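You operate a simulated robot arm through the tools that you are given. There is no shell and no other tool.

You run a simulated robot arm. Do the job below in one go: nothing can be reset, and whatever is moved stays where it is left.

JOB
Put things in order on the top of the steel table. At the end: the silver steel setting block stands where the white film gauge (marked "-- mm") stood; the grey hand brush stands where the purple spacer stood; the white film gauge stands where the grey hand brush stood; the purple spacer stands on top of the white pair of blocks; whatever was shut is shut again. Leave all else as you found it, and nothing knocked over.
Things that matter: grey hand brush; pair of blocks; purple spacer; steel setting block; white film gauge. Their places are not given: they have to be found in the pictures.

The check looks at the end state, three seconds after you hand in, the way a careful person would. Anything else that was tipped, shoved, dropped, spilled or broken makes it a failure.

ROBOT AND FRAMES
A 7-joint arm with a two-finger gripper, fixed in place. Base frame: the origin is at the foot of the arm, x ahead of it, y to its left, z up; the work surface is at about z = 0.86. Lengths are in m, angles in degrees, forces in N, time in s.
With the tool pointing down near the work surface it reaches from about 0.34 to 0.72 m from the base axis. Its first joint turns from -66.0 to 66.0 degrees. Payload 2.45 kg.
Tool frame: the origin (TCP) lies between the finger pads and is the grasp point; the fingertips stand 0.026 m ahead of it; z points along the fingers, y is the line along which they close. The gripper opens to 0.096 m. The gripper's body begins 0.069 m behind the TCP.
Orientation is told as [roll, pitch, yaw] about the base's x, y, z axes, in that order, counted from this pose: with the fingers straight down and closing along the base's y, the tool's x points along the base's -x, its y along +y and its z along -z.

CONTROLS
- The arm moves only by the tool jog_arm. Its argument "moves" is a list of rows, each an object (a shift or turn left out is 0, a gripper value left out holds the last) with "rotation": the turn, a rotation vector about the tool's x, y, z in units of 5 degrees (1.0 is 5 degrees), a list of three; "delta_pos": the shift along the tool's x, y, z in units of 30 mm (1.0 is 30 mm), a list of three; "claw": the gripper command, from -1 (shut) to 1 (fully open), values between in proportion. In form: [{"rotation": [ax, ay, az], "delta_pos": [dx, dy, dz], "claw": claw}, ...]. A call has 1 to 20 rows; each row shifts and turns the commanded pose from where the row before left it, along the tool's axes as they then stand. A call with a number of a shift or a turn outside -1 to 1 is refused whole. Rows are played at 5 a second. More than 0.05 m and 8.6 degrees between two rows, or a gripper value outside its range, and nothing of the call is played. A pose out of reach is approached as far as the arm can. The call stops where the force on the tool passes 40 N (or 10 N more than at its start, if that is more) or the arm is blocked; 0.2 s more then pass. The fingers move at their own pace and stop on an object; they squeeze with about 29 N. The grip force told is the motor's: it shows also when the fingers shut on nothing. Time passes only in rows, and 0.2 s behind the last, so rows that do not move let the fingers close. The reply holds the time, the measured pose of the TCP, the force on the tool along the base axes, the opening and the grip force, in the units named above and with some noise, with the torque about the TCP (base axes, N m) and any sound that the robot's microphone picked up.
- Cameras (640 x 400 px; columns grow to the right, rows downward): "scene" is fixed at [0.1395, -0.3649, 1.4216]; the picture's right is [0.97, -0.23, 0.00], its down [-0.13, -0.53, -0.84] and it looks along [0.19, 0.81, -0.55] (base axes); focal length 335 px, centre (320, 200). "wrist" rides on the gripper at [0.082, 0.003, -0.098] in the tool frame; the picture's right is [-0.04, 1.00, 0.00], its down [-0.73, -0.03, -0.68] and it looks along [-0.68, -0.03, 0.73] (tool axes); focal length 256 px, centre (320, 200).
- grab_frame(camera): a new picture of that camera. The clock stands still meanwhile.
- pixel_to_xyz(camera, pixels): for up to 12 pixels [column, row] of the newest picture of that camera ("zoom" is the newest enlarged one), the place [x, y, z] in the base frame of the surface seen there, good to about 0.002 m, but the place of the scene camera against the robot may be out by one fixed shift of up to 0.018 m in any direction. The clock stands still meanwhile.
- enlarge(camera, box): a new picture of the part [left, top, right, bottom] of that camera's present view, enlarged. The clock stands still meanwhile.
- finish_job(): hands the job in; it is judged then, once.

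Unless the task says otherwise, let go and move clear before handing in.

The tools are called after "Request:" as name(argument=value, ...) on one line, values as JSON. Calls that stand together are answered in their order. jog_arm: Moves the arm, as the interface text tells. Its arguments: {"type":"object","properties":{"moves":{"type":"array"}},"required":["moves"]} The other tools are called the same way: grab_frame (camera) takes a picture; pixel_to_xyz (camera, pixels) gives the place of the surface under pixels of a picture; enlarge (camera, box) takes an enlarged picture of a part of a camera's view; finish_job () hands the job in.

At the start:

```text
time_s: 0.0
position: [0.3719, 0.2029, 1.1249]
tool_rot: [0.0, 0.0, 0.0]
force: [0.4, -0.7, 0.6]
ft_torque: [0.0, 0.0, -0.03]
grip_width: 0.0961
grasp_force: 0.1
```

scene: 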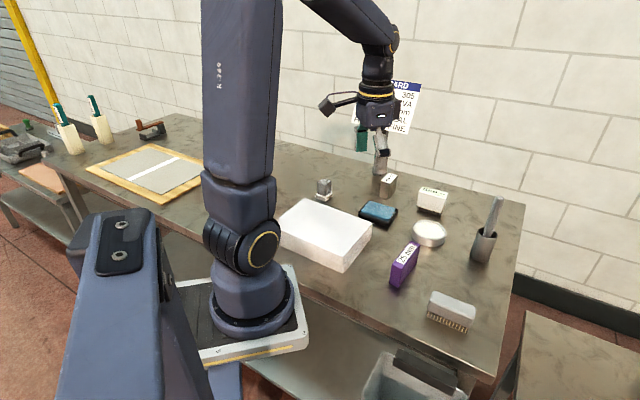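
wrist: 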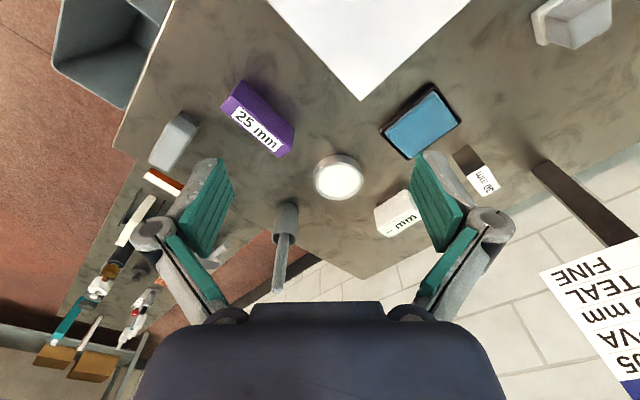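

The first pictures show a purple spacer near scene (404,265), a grey brush near (452,310), a white gauge near (432,200), and a silver block near (387,183). I'll enlarge the scene to tell them apart before moving anything.

Request:
enlarge(camera="scene", box=[270, 150, 530, 340])

Request:
enlarge(camera="wrist", box=[120, 0, 640, 300])

```text
2.11 times, centred on (400, 245) of scene
```

zoom: 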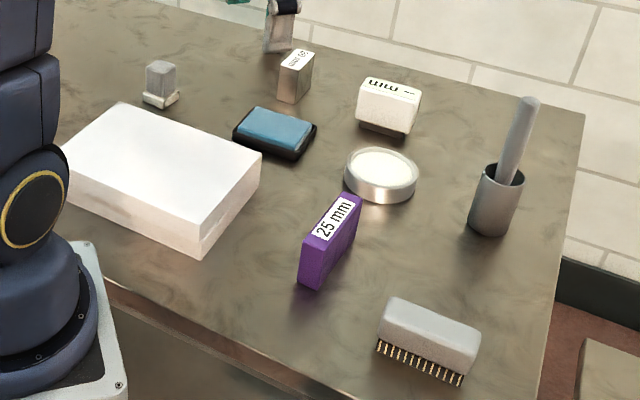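

```text
1.23 times, centred on (380, 150) of wrist
```

zoom: 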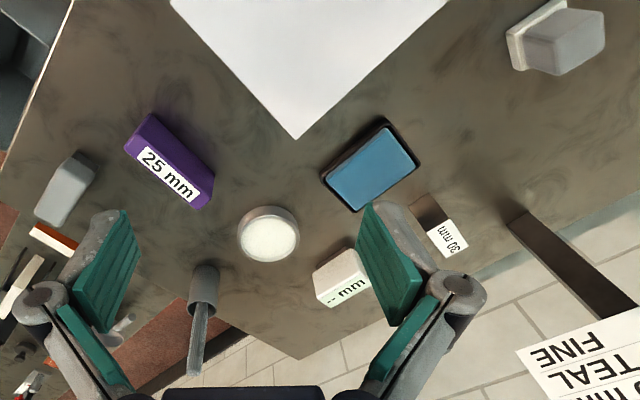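

Scene zoom shows the "30 mm" steel block, the "-- mm" white gauge, the purple "25 mm" spacer and the grey brush, but the white "pair of blocks" isn't clear yet. I'll enlarge the big white thing at (325,235), the small item at (323,188), and the left part of the table.

Request:
enlarge(camera="scene", box=[265, 165, 385, 280])

Request:
enlarge(camera="scene", box=[0, 80, 230, 220])

Request:
enlarge(camera="scene", box=[340, 150, 460, 230])

Request:
enlarge(camera="scene", box=[360, 180, 520, 340])

```text
3.48 times, centred on (325, 222) of scene
```

zoom: 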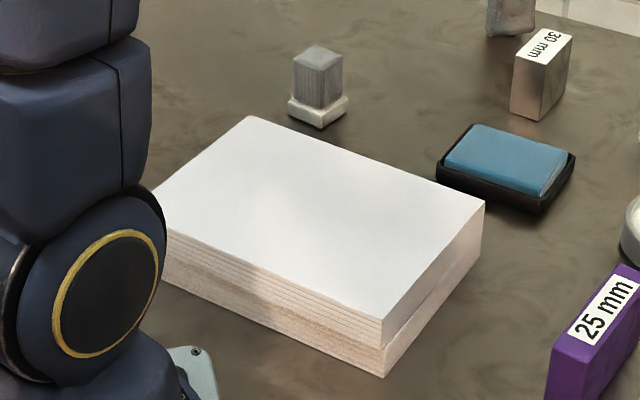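

```text
2.78 times, centred on (115, 150) of scene
```

zoom: 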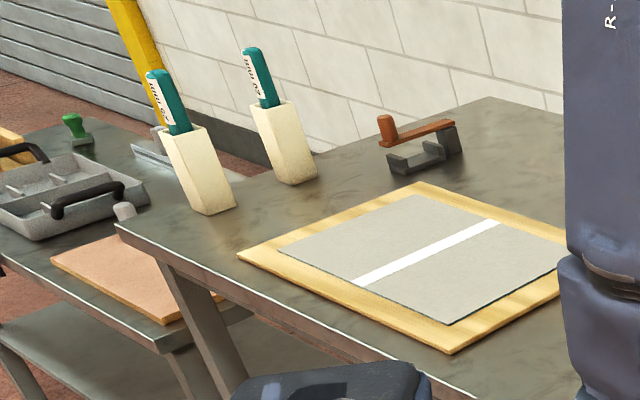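

```text
5.00 times, centred on (400, 190) of scene
```

zoom: 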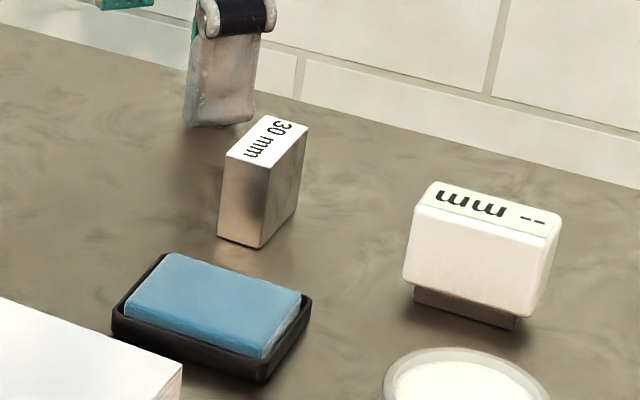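

```text
2.50 times, centred on (440, 260) of scene
```

zoom: 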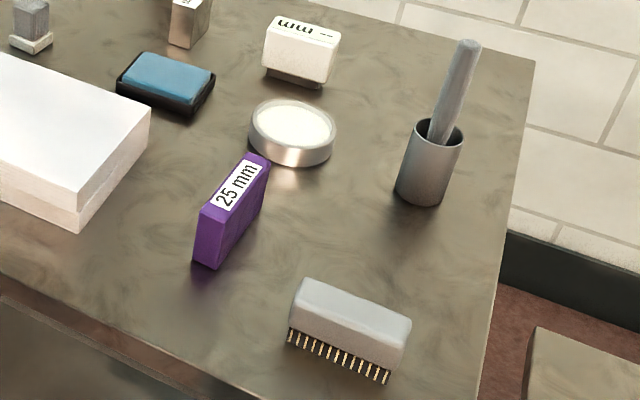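

The white stack at scene (325,235) seems to be two layers stacked (a seam is visible), and the little thing at (323,188) is a stamp-like object. I'll ask for positions of all these from both cameras to build a map.

Request:
pixel_to_xyz(camera="wrist", pixels=[[238, 106], [283, 146], [230, 92], [290, 132], [400, 222], [385, 212], [480, 185], [335, 178], [424, 120], [361, 98], [180, 135], [580, 30]])

Request:
pixel_to_xyz(camera="scene", pixels=[[404, 255], [413, 246], [391, 272], [452, 302], [432, 192], [388, 177], [323, 182], [325, 225], [372, 228], [343, 270], [430, 228], [484, 245]])

```text
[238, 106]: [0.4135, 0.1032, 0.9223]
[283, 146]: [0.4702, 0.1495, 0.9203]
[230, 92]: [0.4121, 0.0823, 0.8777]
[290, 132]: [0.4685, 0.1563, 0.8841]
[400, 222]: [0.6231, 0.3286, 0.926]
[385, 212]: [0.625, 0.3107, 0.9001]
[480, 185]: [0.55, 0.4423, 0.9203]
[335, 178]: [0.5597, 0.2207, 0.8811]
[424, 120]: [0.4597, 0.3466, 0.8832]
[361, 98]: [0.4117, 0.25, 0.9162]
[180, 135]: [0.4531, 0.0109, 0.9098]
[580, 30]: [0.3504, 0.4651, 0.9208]
```

```text
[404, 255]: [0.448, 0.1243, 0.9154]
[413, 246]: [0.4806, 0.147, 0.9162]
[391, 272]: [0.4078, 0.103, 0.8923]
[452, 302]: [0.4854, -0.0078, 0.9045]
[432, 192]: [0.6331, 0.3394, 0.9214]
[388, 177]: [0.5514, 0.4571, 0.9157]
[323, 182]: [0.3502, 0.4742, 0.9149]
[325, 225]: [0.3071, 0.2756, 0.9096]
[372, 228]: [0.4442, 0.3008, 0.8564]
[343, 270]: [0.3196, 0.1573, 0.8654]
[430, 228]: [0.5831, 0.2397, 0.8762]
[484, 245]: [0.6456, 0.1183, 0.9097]
```

The wrist and scene readings agree to about 1 cm: spacer near (0.44, 0.126), brush near (0.46, 0.0), gauge near (0.62, 0.33), steel block near (0.55, 0.45), and white stack with its top at z≈0.916. I'll zoom in with the wrist camera on the spacer and brush to read their corners.

Request:
enlarge(camera="wrist", box=[140, 70, 310, 176])

```text
3.76 times, centred on (225, 123) of wrist
```

zoom: 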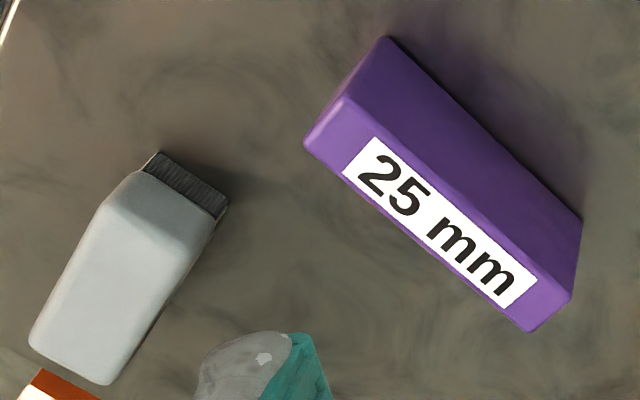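

The zoom shows the label (top) face of the spacer with corners near (345,98), (303,145), (572,300) and (528,332), and the brush with its bristles on the table at (190,180). I'll read these corners.

Request:
pixel_to_xyz(camera="zoom", pixels=[[346, 102], [308, 143], [568, 297], [530, 327], [390, 42], [578, 222], [140, 178], [215, 220], [100, 378], [38, 345], [160, 158], [225, 208]])

```text
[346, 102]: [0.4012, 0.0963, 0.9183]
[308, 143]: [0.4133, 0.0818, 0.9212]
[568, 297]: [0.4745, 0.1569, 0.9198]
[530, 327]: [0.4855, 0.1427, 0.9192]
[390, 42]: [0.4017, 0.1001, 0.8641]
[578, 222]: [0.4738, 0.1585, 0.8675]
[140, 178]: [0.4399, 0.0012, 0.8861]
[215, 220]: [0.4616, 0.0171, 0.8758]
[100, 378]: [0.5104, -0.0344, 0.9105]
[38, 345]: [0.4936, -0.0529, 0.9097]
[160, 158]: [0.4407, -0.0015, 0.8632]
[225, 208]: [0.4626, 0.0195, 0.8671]
```

The spacer measures about 98×25×60 mm, centred near (0.444, 0.120) with its long axis at about 40° from x. Next I'll read the corners of the white stack's top, at scene (305,198), (372,224) and (343,257), and see how many layers it has.

Request:
grab_frame(camera="scene")

Request:
pixel_to_xyz(camera="scene", pixels=[[305, 199], [371, 224], [343, 255], [285, 228], [320, 225], [340, 240], [343, 262], [343, 267], [360, 245], [360, 252], [312, 245], [312, 255]])

Request:
enlarge(camera="scene", box=[320, 210, 384, 280])

```text
taken
```

scene: 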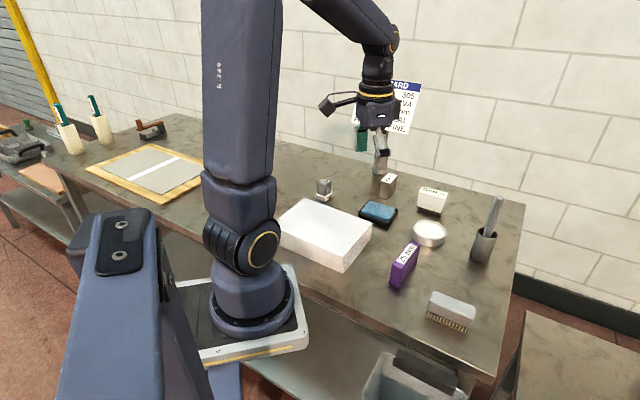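

```text
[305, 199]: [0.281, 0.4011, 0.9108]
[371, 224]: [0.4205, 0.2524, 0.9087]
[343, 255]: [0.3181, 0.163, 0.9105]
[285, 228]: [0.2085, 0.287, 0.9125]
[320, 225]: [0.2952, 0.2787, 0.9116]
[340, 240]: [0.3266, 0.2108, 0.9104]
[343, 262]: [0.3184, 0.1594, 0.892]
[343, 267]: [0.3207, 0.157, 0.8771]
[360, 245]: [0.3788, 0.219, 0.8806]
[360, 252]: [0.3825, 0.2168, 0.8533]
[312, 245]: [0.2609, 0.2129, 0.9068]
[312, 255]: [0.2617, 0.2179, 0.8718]
```

```text
5.71 times, centred on (352, 245) of scene
```

zoom: 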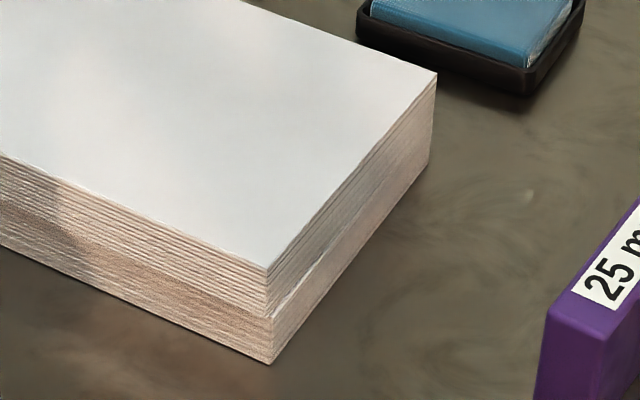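

The white stack is a pair of paper blocks, one on the other, with a top of about 0.136×0.204 m centred near (0.295, 0.28) at z≈0.916. I'll move above the spacer and turn the tool about +40° of yaw so the fingers close across it.

Request:
jog_arm(moves=[{"delta_pos": [-0.6, -0.694, 0.833], "claw": 1}, {"delta_pos": [-0.6, -0.694, 0.833]}, {"delta_pos": [-0.6, -0.694, 0.833]}, {"delta_pos": [-0.6, -0.694, 0.833]}, {"rotation": [0, 0, -1]}, {"rotation": [0, 0, -1]}, {"rotation": [0, 0, -1]}, {"rotation": [0, 0, -1]}, {"rotation": [0, 0, -1]}, {"rotation": [0, 0, -1]}, {"rotation": [0, 0, -1]}, {"rotation": [0, 0, -1]}, {}])

Request:
grab_frame(camera="wrist")

Request:
grab_frame(camera="scene")

```text
time_s: 2.8
position: [0.4441, 0.1206, 1.0254]
tool_rot: [0.0, 0.0, 40.1]
force: [-0.2, -0.4, -0.3]
ft_torque: [0.0, -0.02, 0.03]
grip_width: 0.096
grasp_force: 0.2
```

```text
taken
```

wrist: 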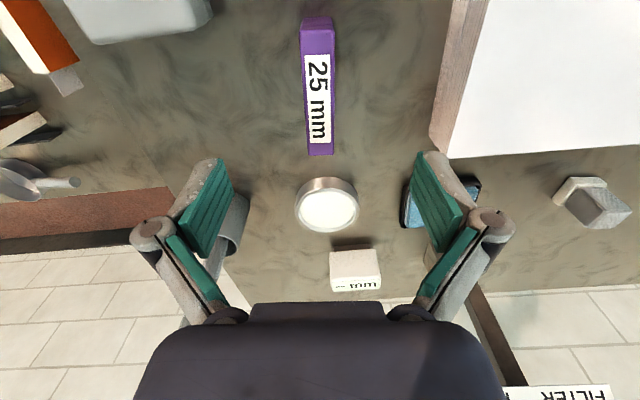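

```text
taken
```

scene: 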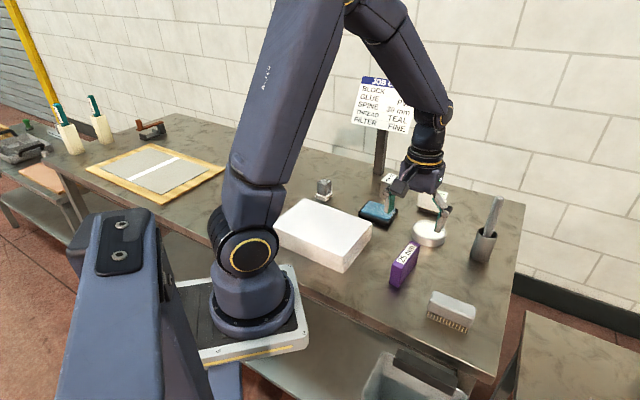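

The tool is over the spacer at yaw 40.1°, and in the wrist picture the spacer runs straight up and down at columns 302–335. I'll read its corners, and the stack's, in this view to refine the grasp.

Request:
pixel_to_xyz(camera="wrist", pixels=[[303, 30], [333, 30], [309, 152], [332, 152], [318, 95], [304, 60], [335, 60], [457, 152], [480, 10], [600, 100], [600, 144], [500, 40]])

Request:
enlarge(camera="wrist", box=[260, 0, 390, 180])

```text
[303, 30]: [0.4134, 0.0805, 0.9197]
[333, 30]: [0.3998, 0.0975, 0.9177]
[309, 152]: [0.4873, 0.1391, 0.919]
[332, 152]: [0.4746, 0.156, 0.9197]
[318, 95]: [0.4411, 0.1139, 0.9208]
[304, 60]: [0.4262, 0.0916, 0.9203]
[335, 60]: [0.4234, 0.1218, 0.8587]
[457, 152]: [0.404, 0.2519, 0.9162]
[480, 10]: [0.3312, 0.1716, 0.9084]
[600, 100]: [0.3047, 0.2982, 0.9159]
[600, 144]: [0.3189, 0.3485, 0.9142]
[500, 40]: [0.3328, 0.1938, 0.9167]
```

```text
2.22 times, centred on (325, 90) of wrist
```

zoom: 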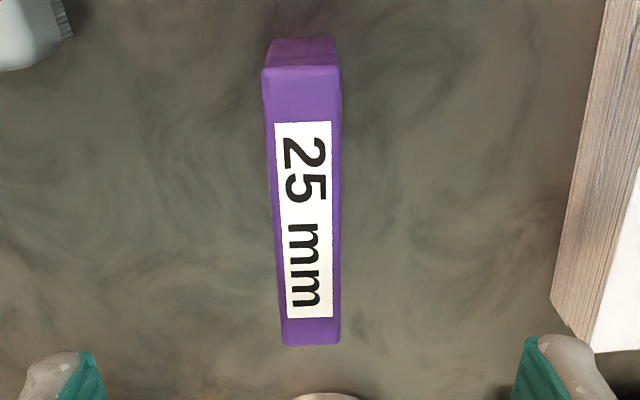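

The spacer centre reads (0.444, 0.119) with its top at 0.920 and its long axis at about 39°, and both fingers have clear room. I'll go straight down to TCP z≈0.895 with the gripper open, then close.

Request:
jog_arm(moves=[{"delta_pos": [0.05, -0.043, 0.87], "rotation": [0, 0, 0.2]}, {"delta_pos": [0, 0, 0.87]}, {"delta_pos": [0, 0, 0.87]}, {"delta_pos": [0, 0, 0.87]}, {"delta_pos": [0, 0, 0.87]}, {}])

Request:
grab_frame(camera="wrist")

```text
time_s: 4.2
position: [0.4444, 0.1188, 0.8941]
tool_rot: [0.0, 0.0, 38.9]
force: [-0.5, 0.2, 0.3]
ft_torque: [0.0, -0.03, -0.02]
grip_width: 0.0959
grasp_force: 0.0
```

```text
taken
```

wrist: 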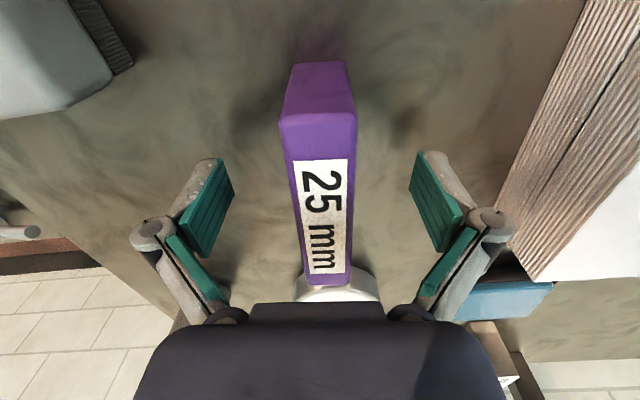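

The spacer sits squarely between the fingers (columns 280–355, fingers near 235 and 412) and no contact force shows. I'll close the gripper and let it settle.

Request:
jog_arm(moves=[{"claw": -1}, {"claw": -1}, {"claw": -1}, {"claw": -1}, {"claw": -1}, {"claw": -1}, {"claw": -1}])

```text
time_s: 5.8
position: [0.4447, 0.1177, 0.894]
tool_rot: [0.0, 0.0, 39.0]
force: [-1.3, 0.7, 1.4]
ft_torque: [0.01, 0.03, 0.0]
grip_width: 0.0245
grasp_force: 28.3
```

The fingers closed on 24.5 mm, which matches the "25 mm" spacer, with 28 N grip. I'll lift it straight up by about 0.11 m.

Request:
jog_arm(moves=[{"delta_pos": [0, 0, -0.3]}, {"delta_pos": [0, 0, -0.7]}, {"delta_pos": [0, 0, -0.9]}, {"delta_pos": [0, 0, -0.9]}, {"delta_pos": [0, 0, -0.9]}, {}])

Request:
grab_frame(camera="scene")

Request:
grab_frame(camera="wrist")

```text
time_s: 7.2
position: [0.4435, 0.1178, 1.0067]
tool_rot: [-0.1, 0.1, 39.0]
force: [-0.2, 0.1, -2.2]
ft_torque: [0.01, 0.01, -0.01]
grip_width: 0.0243
grasp_force: 29.4
```

```text
taken
```

scene: 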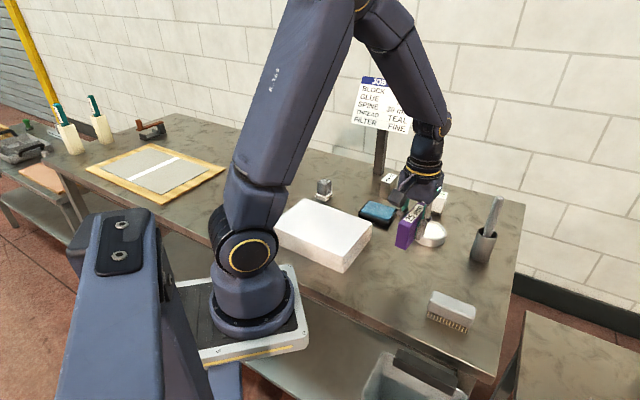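

```text
taken
```

wrist: 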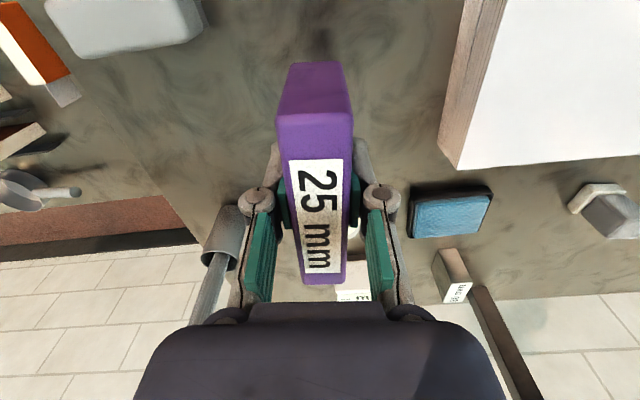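

The spacer is held upright, and the weight reads about 2 N. I'll carry it sideways at z≈1.007, which keeps its underside about 57 mm above the stack, to the stack's middle near (0.298, 0.276).

Request:
jog_arm(moves=[{"delta_pos": [0.05, 0.4, 0]}, {"delta_pos": [0.05, 0.75, 0]}, {"delta_pos": [0.05, 0.85, 0]}, {"delta_pos": [0.05, 0.85, 0]}, {"delta_pos": [0.05, 0.85, 0]}, {"delta_pos": [0.05, 0.85, 0]}, {"delta_pos": [0.05, 0.85, 0]}, {"delta_pos": [0.05, 0.85, 0]}, {"delta_pos": [0.05, 0.6, 0]}, {"delta_pos": [0.0, 0.3, 0]}, {}])

Request:
grab_frame(camera="wrist")

Request:
grab_frame(camera="scene")

```text
time_s: 9.6
position: [0.2986, 0.2763, 1.0046]
tool_rot: [0.0, 0.0, 39.0]
force: [0.5, -0.4, -1.3]
ft_torque: [0.0, 0.02, -0.02]
grip_width: 0.0241
grasp_force: 29.3
```

```text
taken
```

wrist: 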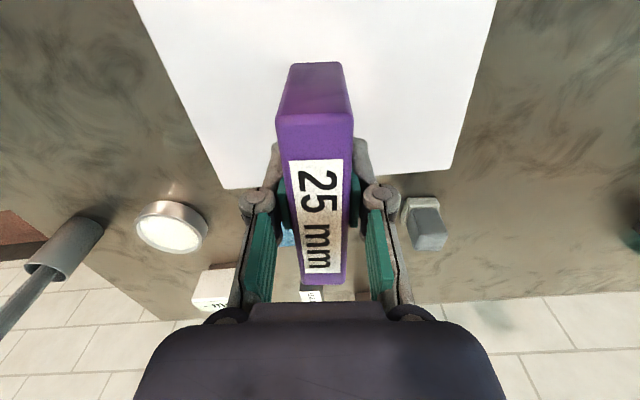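

```text
taken
```

scene: 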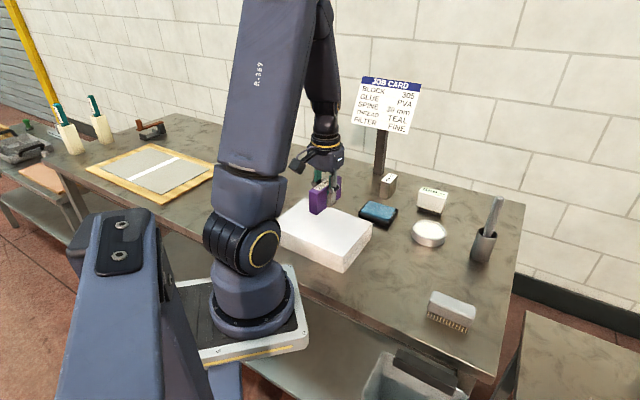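

The spacer hangs over the stack, whose far corners show at wrist (227,187) and (452,170). I'll read these points to check the spot and the top height before lowering.

Request:
pixel_to_xyz(camera="wrist", pixels=[[227, 185], [449, 168], [145, 10], [485, 20], [240, 80], [400, 80], [240, 140], [400, 150]])

```text
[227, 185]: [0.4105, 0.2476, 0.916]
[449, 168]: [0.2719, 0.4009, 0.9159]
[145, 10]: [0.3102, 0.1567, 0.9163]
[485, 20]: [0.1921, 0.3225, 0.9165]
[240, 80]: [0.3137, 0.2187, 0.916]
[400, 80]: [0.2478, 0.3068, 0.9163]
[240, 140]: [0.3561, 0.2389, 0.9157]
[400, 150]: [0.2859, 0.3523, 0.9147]
```

The stack top is at z=0.916 with its centre near (0.29, 0.28), so the spacer is well inside it. I'll lower to just above contact (TCP ≈0.956).

Request:
jog_arm(moves=[{"delta_pos": [0, 0, 0.5]}, {"delta_pos": [0, 0, 0.6]}, {"delta_pos": [0, 0, 0.4]}, {"delta_pos": [0, 0, 0.13]}, {}])

Request:
jog_arm(moves=[{"delta_pos": [0, 0, 0.05]}, {"delta_pos": [0, 0, 0.05]}, {}])

```text
time_s: 10.8
position: [0.2993, 0.2768, 0.9561]
tool_rot: [0.0, 0.0, 39.0]
force: [0.0, 0.6, -1.3]
ft_torque: [0.03, 0.02, -0.01]
grip_width: 0.0243
grasp_force: 28.6
```

```text
time_s: 11.6
position: [0.2976, 0.2746, 0.9526]
tool_rot: [0.0, 0.0, 39.0]
force: [0.2, 0.1, -1.9]
ft_torque: [0.01, 0.01, -0.03]
grip_width: 0.0243
grasp_force: 29.2
```

No contact is felt yet at TCP z≈0.953 (force still about -2 N from the weight). I'll keep lowering in 1 mm steps until the force changes.

Request:
jog_arm(moves=[{"delta_pos": [0, 0, 0.035]}, {}])

Request:
jog_arm(moves=[{"delta_pos": [0, 0, 0.035]}, {}])

Request:
jog_arm(moves=[{"delta_pos": [0, 0, 0.035]}, {}])

```text
time_s: 12.2
position: [0.2978, 0.2754, 0.9529]
tool_rot: [-0.1, 0.1, 38.9]
force: [0.7, 0.3, -2.1]
ft_torque: [-0.04, -0.02, 0.02]
grip_width: 0.0244
grasp_force: 29.3
```

```text
time_s: 12.8
position: [0.2981, 0.2762, 0.9515]
tool_rot: [0.0, 0.0, 39.0]
force: [0.0, 0.4, -1.8]
ft_torque: [0.03, 0.01, -0.03]
grip_width: 0.0247
grasp_force: 29.2
```

```text
time_s: 13.4
position: [0.2984, 0.276, 0.9496]
tool_rot: [0.0, -0.1, 38.9]
force: [-1.3, -1.3, 9.7]
ft_torque: [-0.19, 0.2, -0.06]
grip_width: 0.0244
grasp_force: 29.0
```

Contact with the stack shows at z≈0.950 (force rose to +9.7 N). I'll back off a hair, open the fingers and rise straight up.

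Request:
jog_arm(moves=[{"delta_pos": [0, 0, -0.012]}, {"claw": -0.3}, {"claw": 0.1}, {"claw": 0.1}, {"claw": 0.1}])

Request:
jog_arm(moves=[{"delta_pos": [0, 0, -0.3], "claw": 0.1}, {"delta_pos": [0, 0, -0.7]}, {"delta_pos": [0, 0, -0.9]}, {"delta_pos": [0, 0, -0.9]}, {}])

Request:
grab_frame(camera="wrist")

Request:
grab_frame(camera="scene")

```text
time_s: 14.6
position: [0.2979, 0.2761, 0.9495]
tool_rot: [-0.1, -0.1, 39.0]
force: [-0.2, -0.3, -0.6]
ft_torque: [0.04, 0.01, 0.03]
grip_width: 0.0527
grasp_force: 0.1
```

```text
time_s: 15.8
position: [0.2997, 0.275, 1.0366]
tool_rot: [0.0, 0.0, 39.0]
force: [-0.7, -0.4, 0.2]
ft_torque: [-0.01, 0.02, -0.01]
grip_width: 0.0529
grasp_force: 0.0
```

```text
taken
```

wrist: 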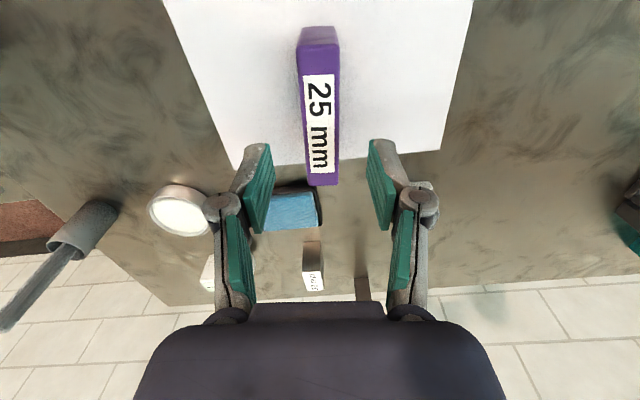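

```text
taken
```

scene: 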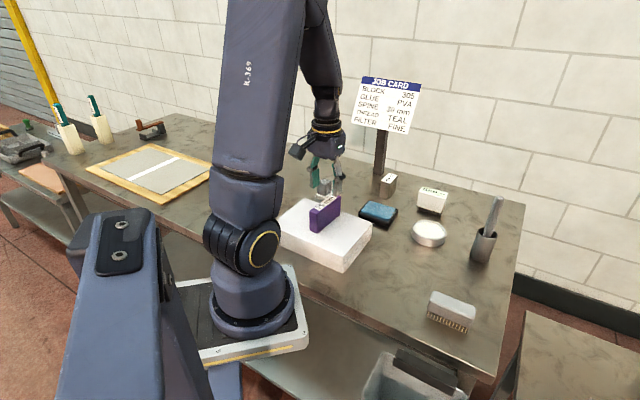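

The spacer stands upright on the stack and the gripper is clear. Next is the brush: I'll move at a safe height to above (0.475, -0.017), then turn the yaw to about -46° so the fingers close across its narrow side.

Request:
jog_arm(moves=[{"delta_pos": [0, 0, -1]}, {"delta_pos": [0.132, -0.937, 0]}, {"delta_pos": [0.132, -0.937, 0]}, {"delta_pos": [0.132, -0.937, 0]}, {"delta_pos": [0.132, -0.937, 0]}, {"delta_pos": [0.132, -0.937, 0]}, {"delta_pos": [0.132, -0.937, 0]}, {"delta_pos": [0.132, -0.937, 0]}, {"delta_pos": [0.132, -0.937, 0]}, {"delta_pos": [0.132, -0.937, 0]}, {"delta_pos": [0.132, -0.937, 0]}, {"delta_pos": [0.132, -0.937, 0]}, {"delta_pos": [0.132, -0.937, 0]}])

Request:
jog_arm(moves=[{"rotation": [0, 0, 1], "claw": 1}, {"rotation": [0, 0, 1]}, {"rotation": [0, 0, 1]}, {"rotation": [0, 0, 1]}, {"rotation": [0, 0, 1]}, {"rotation": [0, 0, 1]}, {"rotation": [0, 0, 1]}, {"rotation": [0, 0, 1]}, {"rotation": [0, 0, 1]}, {"rotation": [0, 0, 1]}, {"rotation": [0, 0, 1]}, {"rotation": [0, 0, 1]}, {"rotation": [0, 0, 1]}, {"rotation": [0, 0, 1]}, {"rotation": [0, 0, 1]}, {"rotation": [0, 0, 1]}, {"rotation": [0, 0, 1]}, {}])

Request:
grab_frame(camera="wrist")

Request:
grab_frame(camera="scene")

```text
time_s: 18.6
position: [0.4727, -0.0144, 1.064]
tool_rot: [0.0, 0.0, 38.9]
force: [-0.5, 0.1, 0.3]
ft_torque: [-0.01, -0.02, 0.02]
grip_width: 0.0531
grasp_force: 0.0
```

```text
time_s: 22.4
position: [0.4731, -0.0162, 1.0648]
tool_rot: [0.0, 0.0, -46.1]
force: [0.6, -0.3, -1.3]
ft_torque: [0.0, 0.0, 0.0]
grip_width: 0.0958
grasp_force: 0.1
```

```text
taken
```

wrist: 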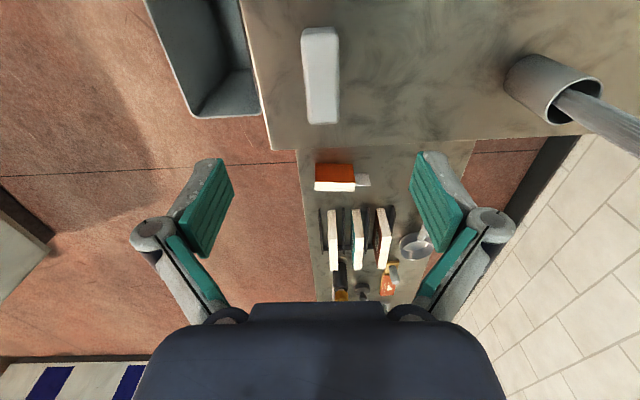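

```text
taken
```

scene: 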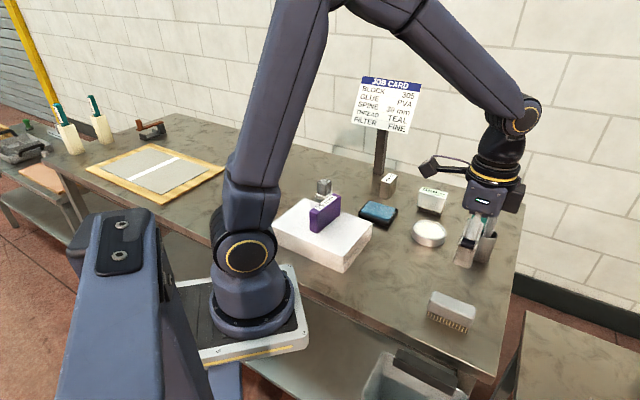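

The tool is above the brush at yaw -46°, and the brush shows at wrist columns 302–340, rows 28–124, almost upright in the picture. I'll zoom in on it and read its corners.

Request:
enlarge(camera="wrist", box=[260, 10, 400, 150])

```text
2.86 times, centred on (330, 80) of wrist
```

zoom: 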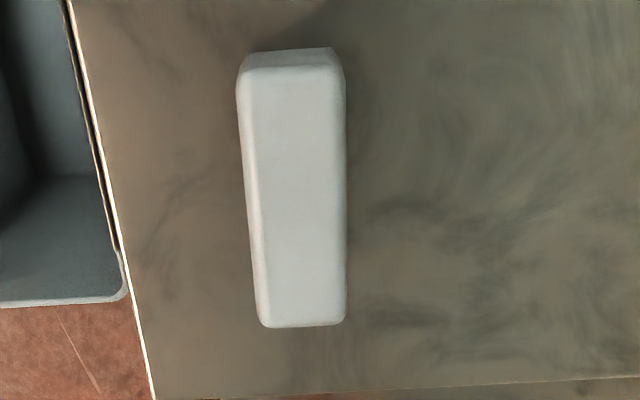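

Request:
pixel_to_xyz(camera="zoom", pixels=[[244, 80], [336, 76], [265, 320], [340, 316], [250, 55], [332, 50], [243, 100], [344, 100], [257, 300], [345, 305], [295, 200], [330, 90]])

```text
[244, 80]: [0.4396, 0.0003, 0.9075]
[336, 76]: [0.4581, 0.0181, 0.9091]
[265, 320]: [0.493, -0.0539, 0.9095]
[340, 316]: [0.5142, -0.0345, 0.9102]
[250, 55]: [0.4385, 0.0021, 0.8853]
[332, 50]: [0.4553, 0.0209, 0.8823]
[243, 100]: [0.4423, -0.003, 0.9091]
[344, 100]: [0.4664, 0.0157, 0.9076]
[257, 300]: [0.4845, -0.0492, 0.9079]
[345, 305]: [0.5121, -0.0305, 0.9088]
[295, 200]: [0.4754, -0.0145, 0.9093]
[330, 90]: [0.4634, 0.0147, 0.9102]
```

The brush top is at z≈0.909, centred near (0.476, -0.017) with its long axis at about -44.5°, and about 85×32 mm. Before lowering, I'll check the bin and table edge on the left of the wrist picture for finger clearance.

Request:
pixel_to_xyz(camera="wrist", pixels=[[250, 60], [255, 100], [192, 117], [270, 140], [245, 10], [240, 30], [170, 60], [275, 80], [510, 75], [560, 60], [600, 90], [630, 140]])

```text
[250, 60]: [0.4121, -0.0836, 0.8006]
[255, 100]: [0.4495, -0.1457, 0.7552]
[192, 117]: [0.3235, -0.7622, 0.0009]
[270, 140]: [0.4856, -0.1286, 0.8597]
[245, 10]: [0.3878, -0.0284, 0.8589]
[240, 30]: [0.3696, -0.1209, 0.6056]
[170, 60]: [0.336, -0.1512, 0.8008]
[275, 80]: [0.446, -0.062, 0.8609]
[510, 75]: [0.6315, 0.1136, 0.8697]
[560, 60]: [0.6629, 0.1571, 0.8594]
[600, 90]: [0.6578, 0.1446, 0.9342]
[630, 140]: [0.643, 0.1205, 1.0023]
```

The bin rim is at z≈0.80, below the table, so the fingers are free. I'll correct by a few mm and 1.5°, and lower onto the brush to TCP z≈0.896.

Request:
jog_arm(moves=[{"delta_pos": [-0.088, 0.063, 0.9], "rotation": [0, 0, -0.3]}, {"delta_pos": [0, 0, 0.9]}, {"delta_pos": [0, 0, 0.9]}, {"delta_pos": [0, 0, 0.9]}, {"delta_pos": [0, 0, 0.9]}, {"delta_pos": [0, 0, 0.9]}, {"delta_pos": [0, 0, 0.23]}, {}])

Request:
grab_frame(camera="wrist")

Request:
grab_frame(camera="scene")

```text
time_s: 24.2
position: [0.4766, -0.0159, 0.8943]
tool_rot: [0.0, 0.0, -44.5]
force: [0.9, 0.1, -0.3]
ft_torque: [-0.03, 0.0, 0.01]
grip_width: 0.0962
grasp_force: 0.0
```

```text
taken
```

wrist: 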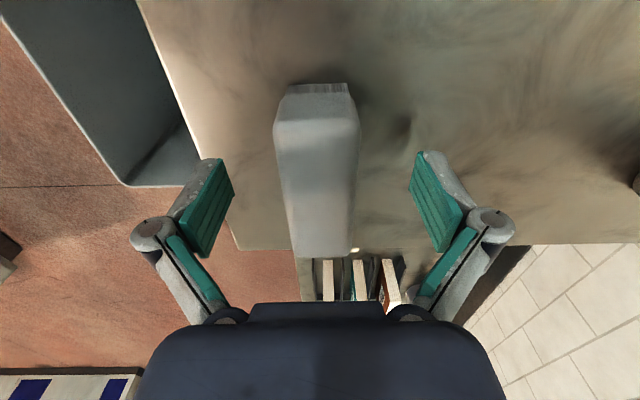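

```text
taken
```

scene: 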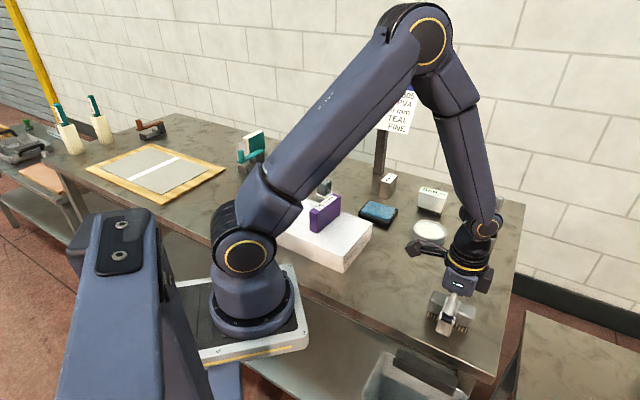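

The brush is centred between the open fingers. A teal-and-white object behind the arm's base has come into view at scene (252,148); I'll look at it before closing.

Request:
enlarge(camera="scene", box=[200, 110, 340, 210])

Request:
pixel_to_xyz(camera="scene", pixels=[[252, 142], [250, 158], [240, 158], [262, 158], [252, 148]])

```text
4.00 times, centred on (270, 160) of scene
```

zoom: 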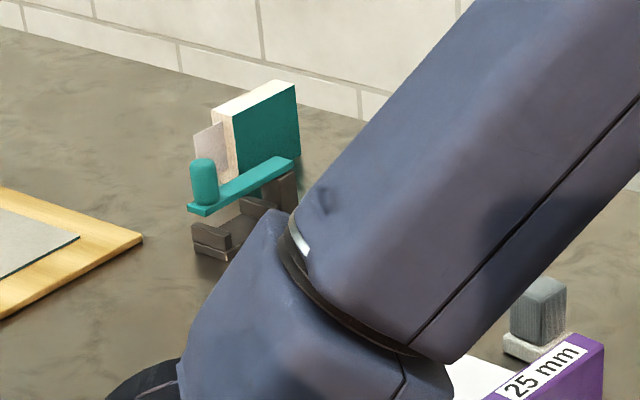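

```text
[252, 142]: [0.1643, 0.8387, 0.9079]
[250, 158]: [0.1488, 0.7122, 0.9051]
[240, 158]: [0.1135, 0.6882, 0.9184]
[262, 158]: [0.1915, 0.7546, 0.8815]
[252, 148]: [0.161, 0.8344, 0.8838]
```

That is a teal clamp with a book behind it, out of reach and not part of the job; this is a bookbinding bench, so the white "pair of blocks" is the stack of two paper blocks. I'll close on the brush.

Request:
jog_arm(moves=[{"claw": -1}, {"claw": -1}, {"claw": -1}, {"claw": -1}, {"claw": -1}, {"claw": -1}, {"claw": -1}])

```text
time_s: 25.8
position: [0.4768, -0.0177, 0.8955]
tool_rot: [0.0, 0.0, -44.6]
force: [-0.2, 1.0, 1.7]
ft_torque: [0.03, 0.03, 0.02]
grip_width: 0.0328
grasp_force: 28.9
```

The fingers stopped on 32.8 mm with 29 N grip, which matches the brush body. I'll lift it about 0.08 m and carry it over to (0.444, 0.119), where the spacer stood.

Request:
jog_arm(moves=[{"delta_pos": [0, 0, -0.3]}, {"delta_pos": [0, 0, -0.7]}, {"delta_pos": [0, 0, -0.9]}, {"delta_pos": [0, 0, -0.8]}, {}])

Request:
jog_arm(moves=[{"delta_pos": [0.395, 0.246, 0]}, {"delta_pos": [0.79, 0.4927, 0]}, {"delta_pos": [0.79, 0.4927, 0]}, {"delta_pos": [0.79, 0.4927, 0]}, {"delta_pos": [0.79, 0.4927, 0]}, {"delta_pos": [0.395, 0.246, 0]}, {}])

Request:
grab_frame(camera="wrist")

Request:
grab_frame(camera="scene")

```text
time_s: 27.0
position: [0.4766, -0.0163, 0.978]
tool_rot: [0.0, 0.1, -44.5]
force: [-0.4, -0.6, -1.4]
ft_torque: [0.0, 0.0, 0.02]
grip_width: 0.0325
grasp_force: 29.5
```

```text
time_s: 28.6
position: [0.4445, 0.1195, 0.9764]
tool_rot: [0.1, 0.0, -44.4]
force: [-0.6, -0.1, -0.4]
ft_torque: [0.04, -0.02, -0.03]
grip_width: 0.0328
grasp_force: 29.2
```

```text
taken
```

wrist: 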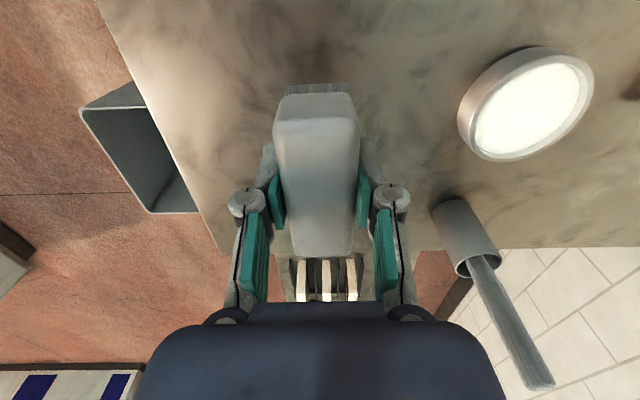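

```text
taken
```

scene: 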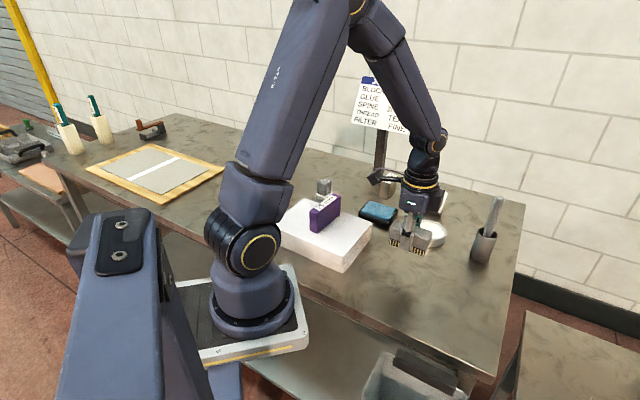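

The brush hangs over the empty spacer spot at (0.4445, 0.1195) with nothing beneath. I'll lower it by nearly the lift amount, then feel for contact in small steps.

Request:
jog_arm(moves=[{"delta_pos": [0, 0, 0.6]}, {"delta_pos": [0, 0, 0.8]}, {"delta_pos": [0, 0, 0.7]}, {"delta_pos": [0, 0, 0.4]}, {"delta_pos": [0, 0, 0.1]}, {}])

Request:
jog_arm(moves=[{"delta_pos": [0, 0, 0.04]}, {}])

Request:
jog_arm(moves=[{"delta_pos": [0, 0, 0.04]}, {}])

```text
time_s: 30.0
position: [0.4445, 0.1201, 0.899]
tool_rot: [0.0, 0.0, -44.5]
force: [-0.3, -0.8, -0.9]
ft_torque: [-0.01, 0.0, 0.02]
grip_width: 0.0325
grasp_force: 28.3
```

```text
time_s: 30.6
position: [0.4439, 0.1192, 0.8975]
tool_rot: [0.0, 0.0, -44.5]
force: [0.1, 0.9, 0.3]
ft_torque: [-0.02, 0.02, -0.04]
grip_width: 0.0328
grasp_force: 28.9
```

```text
time_s: 31.2
position: [0.4453, 0.1199, 0.8964]
tool_rot: [0.1, 0.0, -44.6]
force: [-0.8, -0.3, 0.1]
ft_torque: [0.0, -0.01, 0.0]
grip_width: 0.0326
grasp_force: 29.5
```

Still no clear contact at z≈0.896. I'll continue with 1 mm steps.

Request:
jog_arm(moves=[{"delta_pos": [0, 0, 0.03]}, {}])

Request:
jog_arm(moves=[{"delta_pos": [0, 0, 0.03]}, {}])

```text
time_s: 31.8
position: [0.4435, 0.1196, 0.8938]
tool_rot: [-0.1, 0.0, -44.5]
force: [0.2, -0.2, -0.7]
ft_torque: [0.0, -0.02, -0.03]
grip_width: 0.0325
grasp_force: 28.9
```

```text
time_s: 32.4
position: [0.4431, 0.1188, 0.8952]
tool_rot: [0.1, 0.0, -44.5]
force: [-1.7, 0.1, 18.7]
ft_torque: [0.06, 0.18, 0.01]
grip_width: 0.0326
grasp_force: 29.0
```

Contact is felt (18.7 N up). I'll ease back under 1 mm, open, and rise straight up, then look.

Request:
jog_arm(moves=[{"delta_pos": [0, 0, -0.025]}, {"claw": -0.2}, {"claw": 0.4}, {"claw": 0.4}, {"claw": 0.4}])

Request:
jog_arm(moves=[{"delta_pos": [0, 0, -0.3]}, {"delta_pos": [0, 0, -0.7]}, {"delta_pos": [0, 0, -1]}, {"delta_pos": [0, 0, -1]}, {"delta_pos": [0, 0, -1]}, {"delta_pos": [0, 0, -1]}, {}])

Request:
grab_frame(camera="wrist")

Request:
grab_frame(camera="scene")

```text
time_s: 33.6
position: [0.4432, 0.118, 0.8951]
tool_rot: [0.0, 0.0, -44.6]
force: [0.0, 0.1, 0.6]
ft_torque: [0.01, 0.01, 0.01]
grip_width: 0.067
grasp_force: 0.0
```

```text
time_s: 35.2
position: [0.4422, 0.1185, 1.0456]
tool_rot: [-0.1, -0.1, -44.5]
force: [-1.1, -0.3, -0.1]
ft_torque: [0.0, -0.02, -0.02]
grip_width: 0.0671
grasp_force: 0.1
```

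```text
taken
```

wrist: 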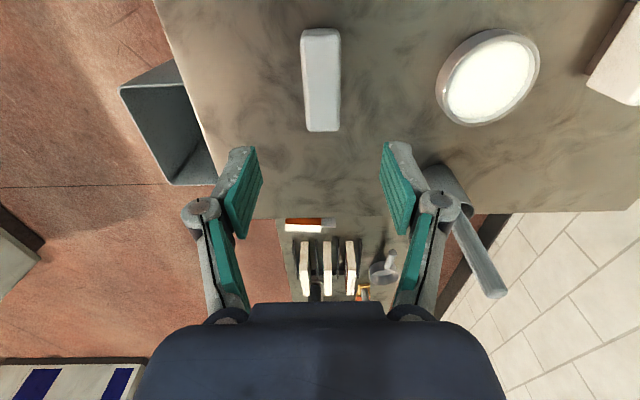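

```text
taken
```

scene: 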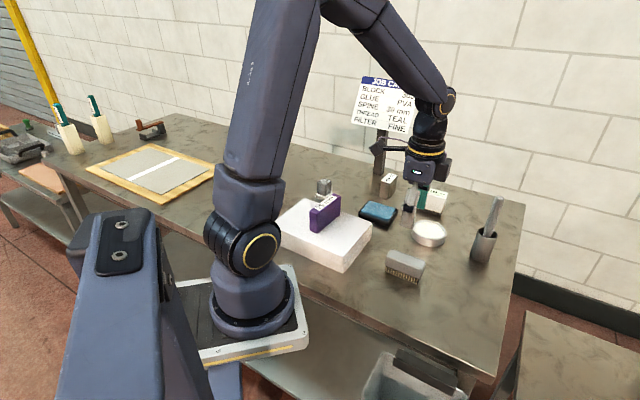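

The brush stands upright where the spacer was. Next comes the gauge near (0.62, 0.33); I'll first check where the job-card sign and its post are, so the hand keeps clear of them.

Request:
pixel_to_xyz(camera="scene", pixels=[[375, 95], [405, 110], [365, 120], [378, 150], [376, 175], [388, 185], [495, 205], [484, 235], [436, 200], [498, 198], [300, 130], [445, 190]])

Request:
enlarge(camera="scene", box=[340, 60, 460, 220])

```text
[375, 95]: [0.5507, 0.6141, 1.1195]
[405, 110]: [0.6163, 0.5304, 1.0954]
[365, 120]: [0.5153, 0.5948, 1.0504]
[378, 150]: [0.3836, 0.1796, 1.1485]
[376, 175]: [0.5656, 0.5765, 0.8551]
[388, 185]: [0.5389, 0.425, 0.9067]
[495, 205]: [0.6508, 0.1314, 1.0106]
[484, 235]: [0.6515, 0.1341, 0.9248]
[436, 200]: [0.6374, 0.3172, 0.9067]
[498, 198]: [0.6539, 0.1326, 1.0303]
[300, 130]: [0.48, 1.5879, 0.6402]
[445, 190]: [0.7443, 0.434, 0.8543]
```

```text
2.50 times, centred on (400, 140) of scene
```

zoom: 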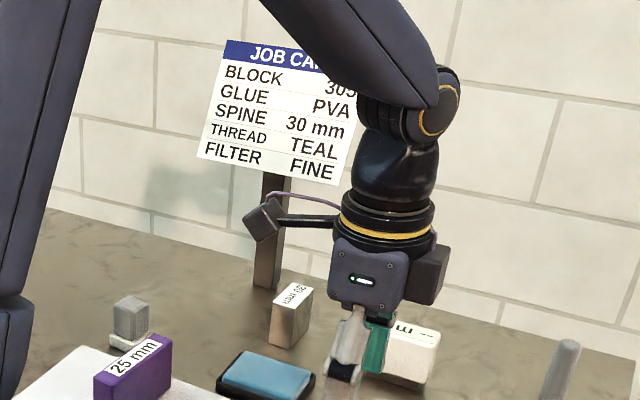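

The sign stands at about (0.57, 0.58) with its plate at z 1.05–1.13, roughly 0.1 m behind the steel block, and the cup handle is at (0.65, 0.13) up to z≈1.03. I'll move over the gauge at z≈1.045, clear of both.

Request:
jog_arm(moves=[{"delta_pos": [0.06, 0.906, 0], "claw": 1}, {"delta_pos": [0.06, 0.906, 0]}, {"delta_pos": [0.06, 0.906, 0]}, {"delta_pos": [0.06, 0.906, 0]}, {"delta_pos": [0.06, 0.906, 0]}, {"delta_pos": [0.06, 0.906, 0]}, {"delta_pos": [0.06, 0.906, 0]}, {"delta_pos": [0.06, 0.906, 0]}, {"delta_pos": [0.06, 0.7, 0]}, {}])

Request:
grab_frame(camera="wrist")

Request:
grab_frame(camera="scene")

```text
time_s: 37.4
position: [0.5987, 0.3, 1.0445]
tool_rot: [0.0, 0.0, -44.6]
force: [-0.1, 0.0, -0.4]
ft_torque: [0.01, 0.02, -0.02]
grip_width: 0.096
grasp_force: 0.1
```

```text
taken
```

wrist: 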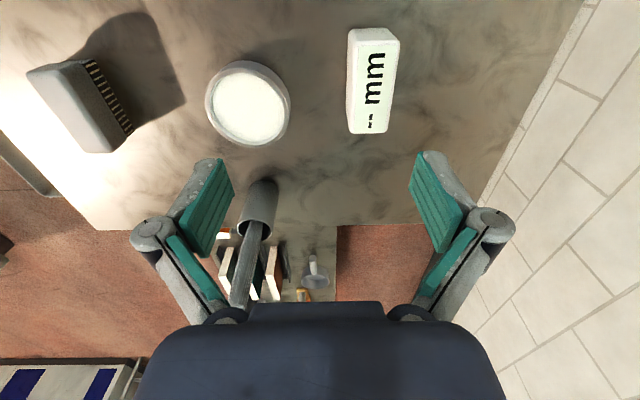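

```text
taken
```

scene: 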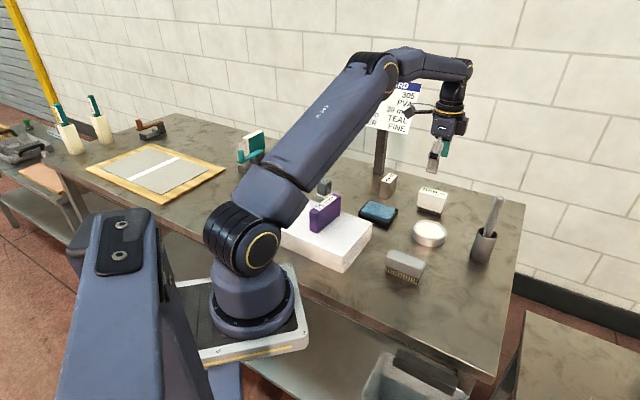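

The gauge is clear in the wrist picture at columns 347–398, rows 28–133, and the brush still stands upright in the scene view. I'll zoom in on the gauge and read its corners.

Request:
enlarge(camera="wrist", box=[300, 10, 440, 150])

```text
2.86 times, centred on (370, 80) of wrist
```

zoom: 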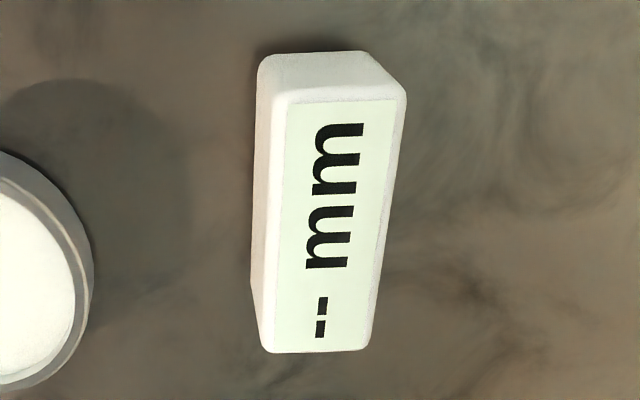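

Request:
pixel_to_xyz(camera="zoom", pixels=[[278, 105], [400, 102], [270, 343], [360, 345], [262, 65], [360, 58], [260, 280], [258, 150], [295, 200], [380, 200], [330, 230], [262, 310]])

```text
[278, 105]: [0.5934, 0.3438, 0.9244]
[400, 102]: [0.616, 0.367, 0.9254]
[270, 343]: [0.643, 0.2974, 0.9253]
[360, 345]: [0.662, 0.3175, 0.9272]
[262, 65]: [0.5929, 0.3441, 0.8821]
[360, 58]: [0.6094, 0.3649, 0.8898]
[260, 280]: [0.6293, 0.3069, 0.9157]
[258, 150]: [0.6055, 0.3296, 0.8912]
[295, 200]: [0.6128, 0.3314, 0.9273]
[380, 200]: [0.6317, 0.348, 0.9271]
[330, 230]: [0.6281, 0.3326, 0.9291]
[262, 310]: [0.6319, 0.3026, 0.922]
```

The gauge is about 73×35 mm, centred at (0.628, 0.331) with its top at 0.927 and its long axis at -45°. I'll shift over it, narrow the opening to about 72 mm to stay clear of the dish, and check again before going down.

Request:
jog_arm(moves=[{"delta_pos": [0.0, 0.71, 0], "claw": 0.5}, {"delta_pos": [0.01, 0.71, 0]}, {"delta_pos": [0, 0, 0.8]}, {"delta_pos": [0, 0, 0.8]}, {}])

Request:
grab_frame(camera="wrist")

```text
time_s: 38.6
position: [0.622, 0.3249, 0.9955]
tool_rot: [0.0, -0.2, -44.5]
force: [0.2, 0.9, -0.3]
ft_torque: [0.01, -0.01, -0.03]
grip_width: 0.0718
grasp_force: 0.0
out of reach, approached as far as the arm can: row 2
```

```text
taken
```

wrist: 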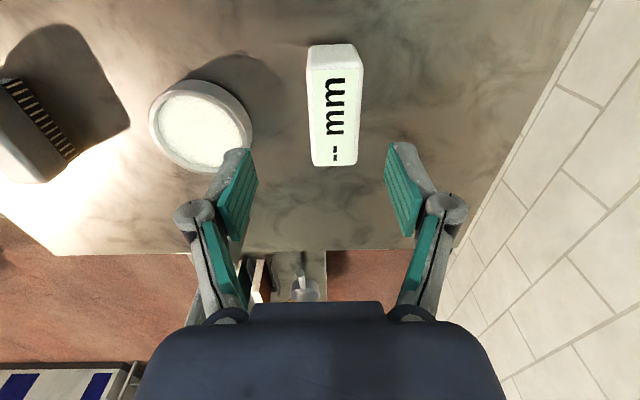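

At z≈1.04 the last millimetres were out of reach, and the TCP now sits at (0.622, 0.325, 0.9955), about 8 mm short along the closing direction. I'll drop a bit lower (fingertips still above the gauge), shift the rest, and check.

Request:
jog_arm(moves=[{"delta_pos": [0, 0, 0.75]}, {"delta_pos": [0, 0.28, 0]}, {}])

Request:
grab_frame(camera="wrist")

```text
time_s: 39.4
position: [0.6274, 0.332, 0.9724]
tool_rot: [-0.1, 0.0, -44.4]
force: [0.3, -0.3, 1.1]
ft_torque: [0.02, -0.01, 0.0]
grip_width: 0.0718
grasp_force: 0.0
```

```text
taken
```

wrist: 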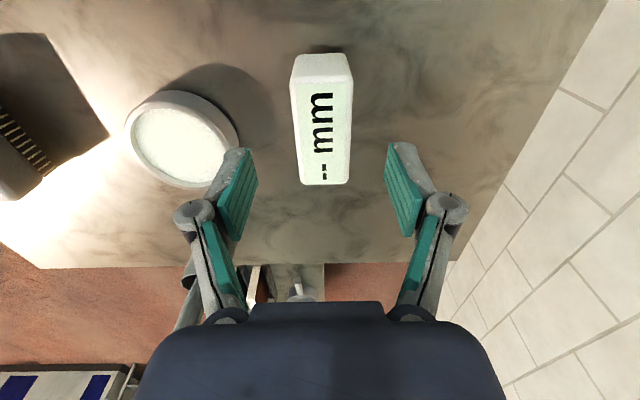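

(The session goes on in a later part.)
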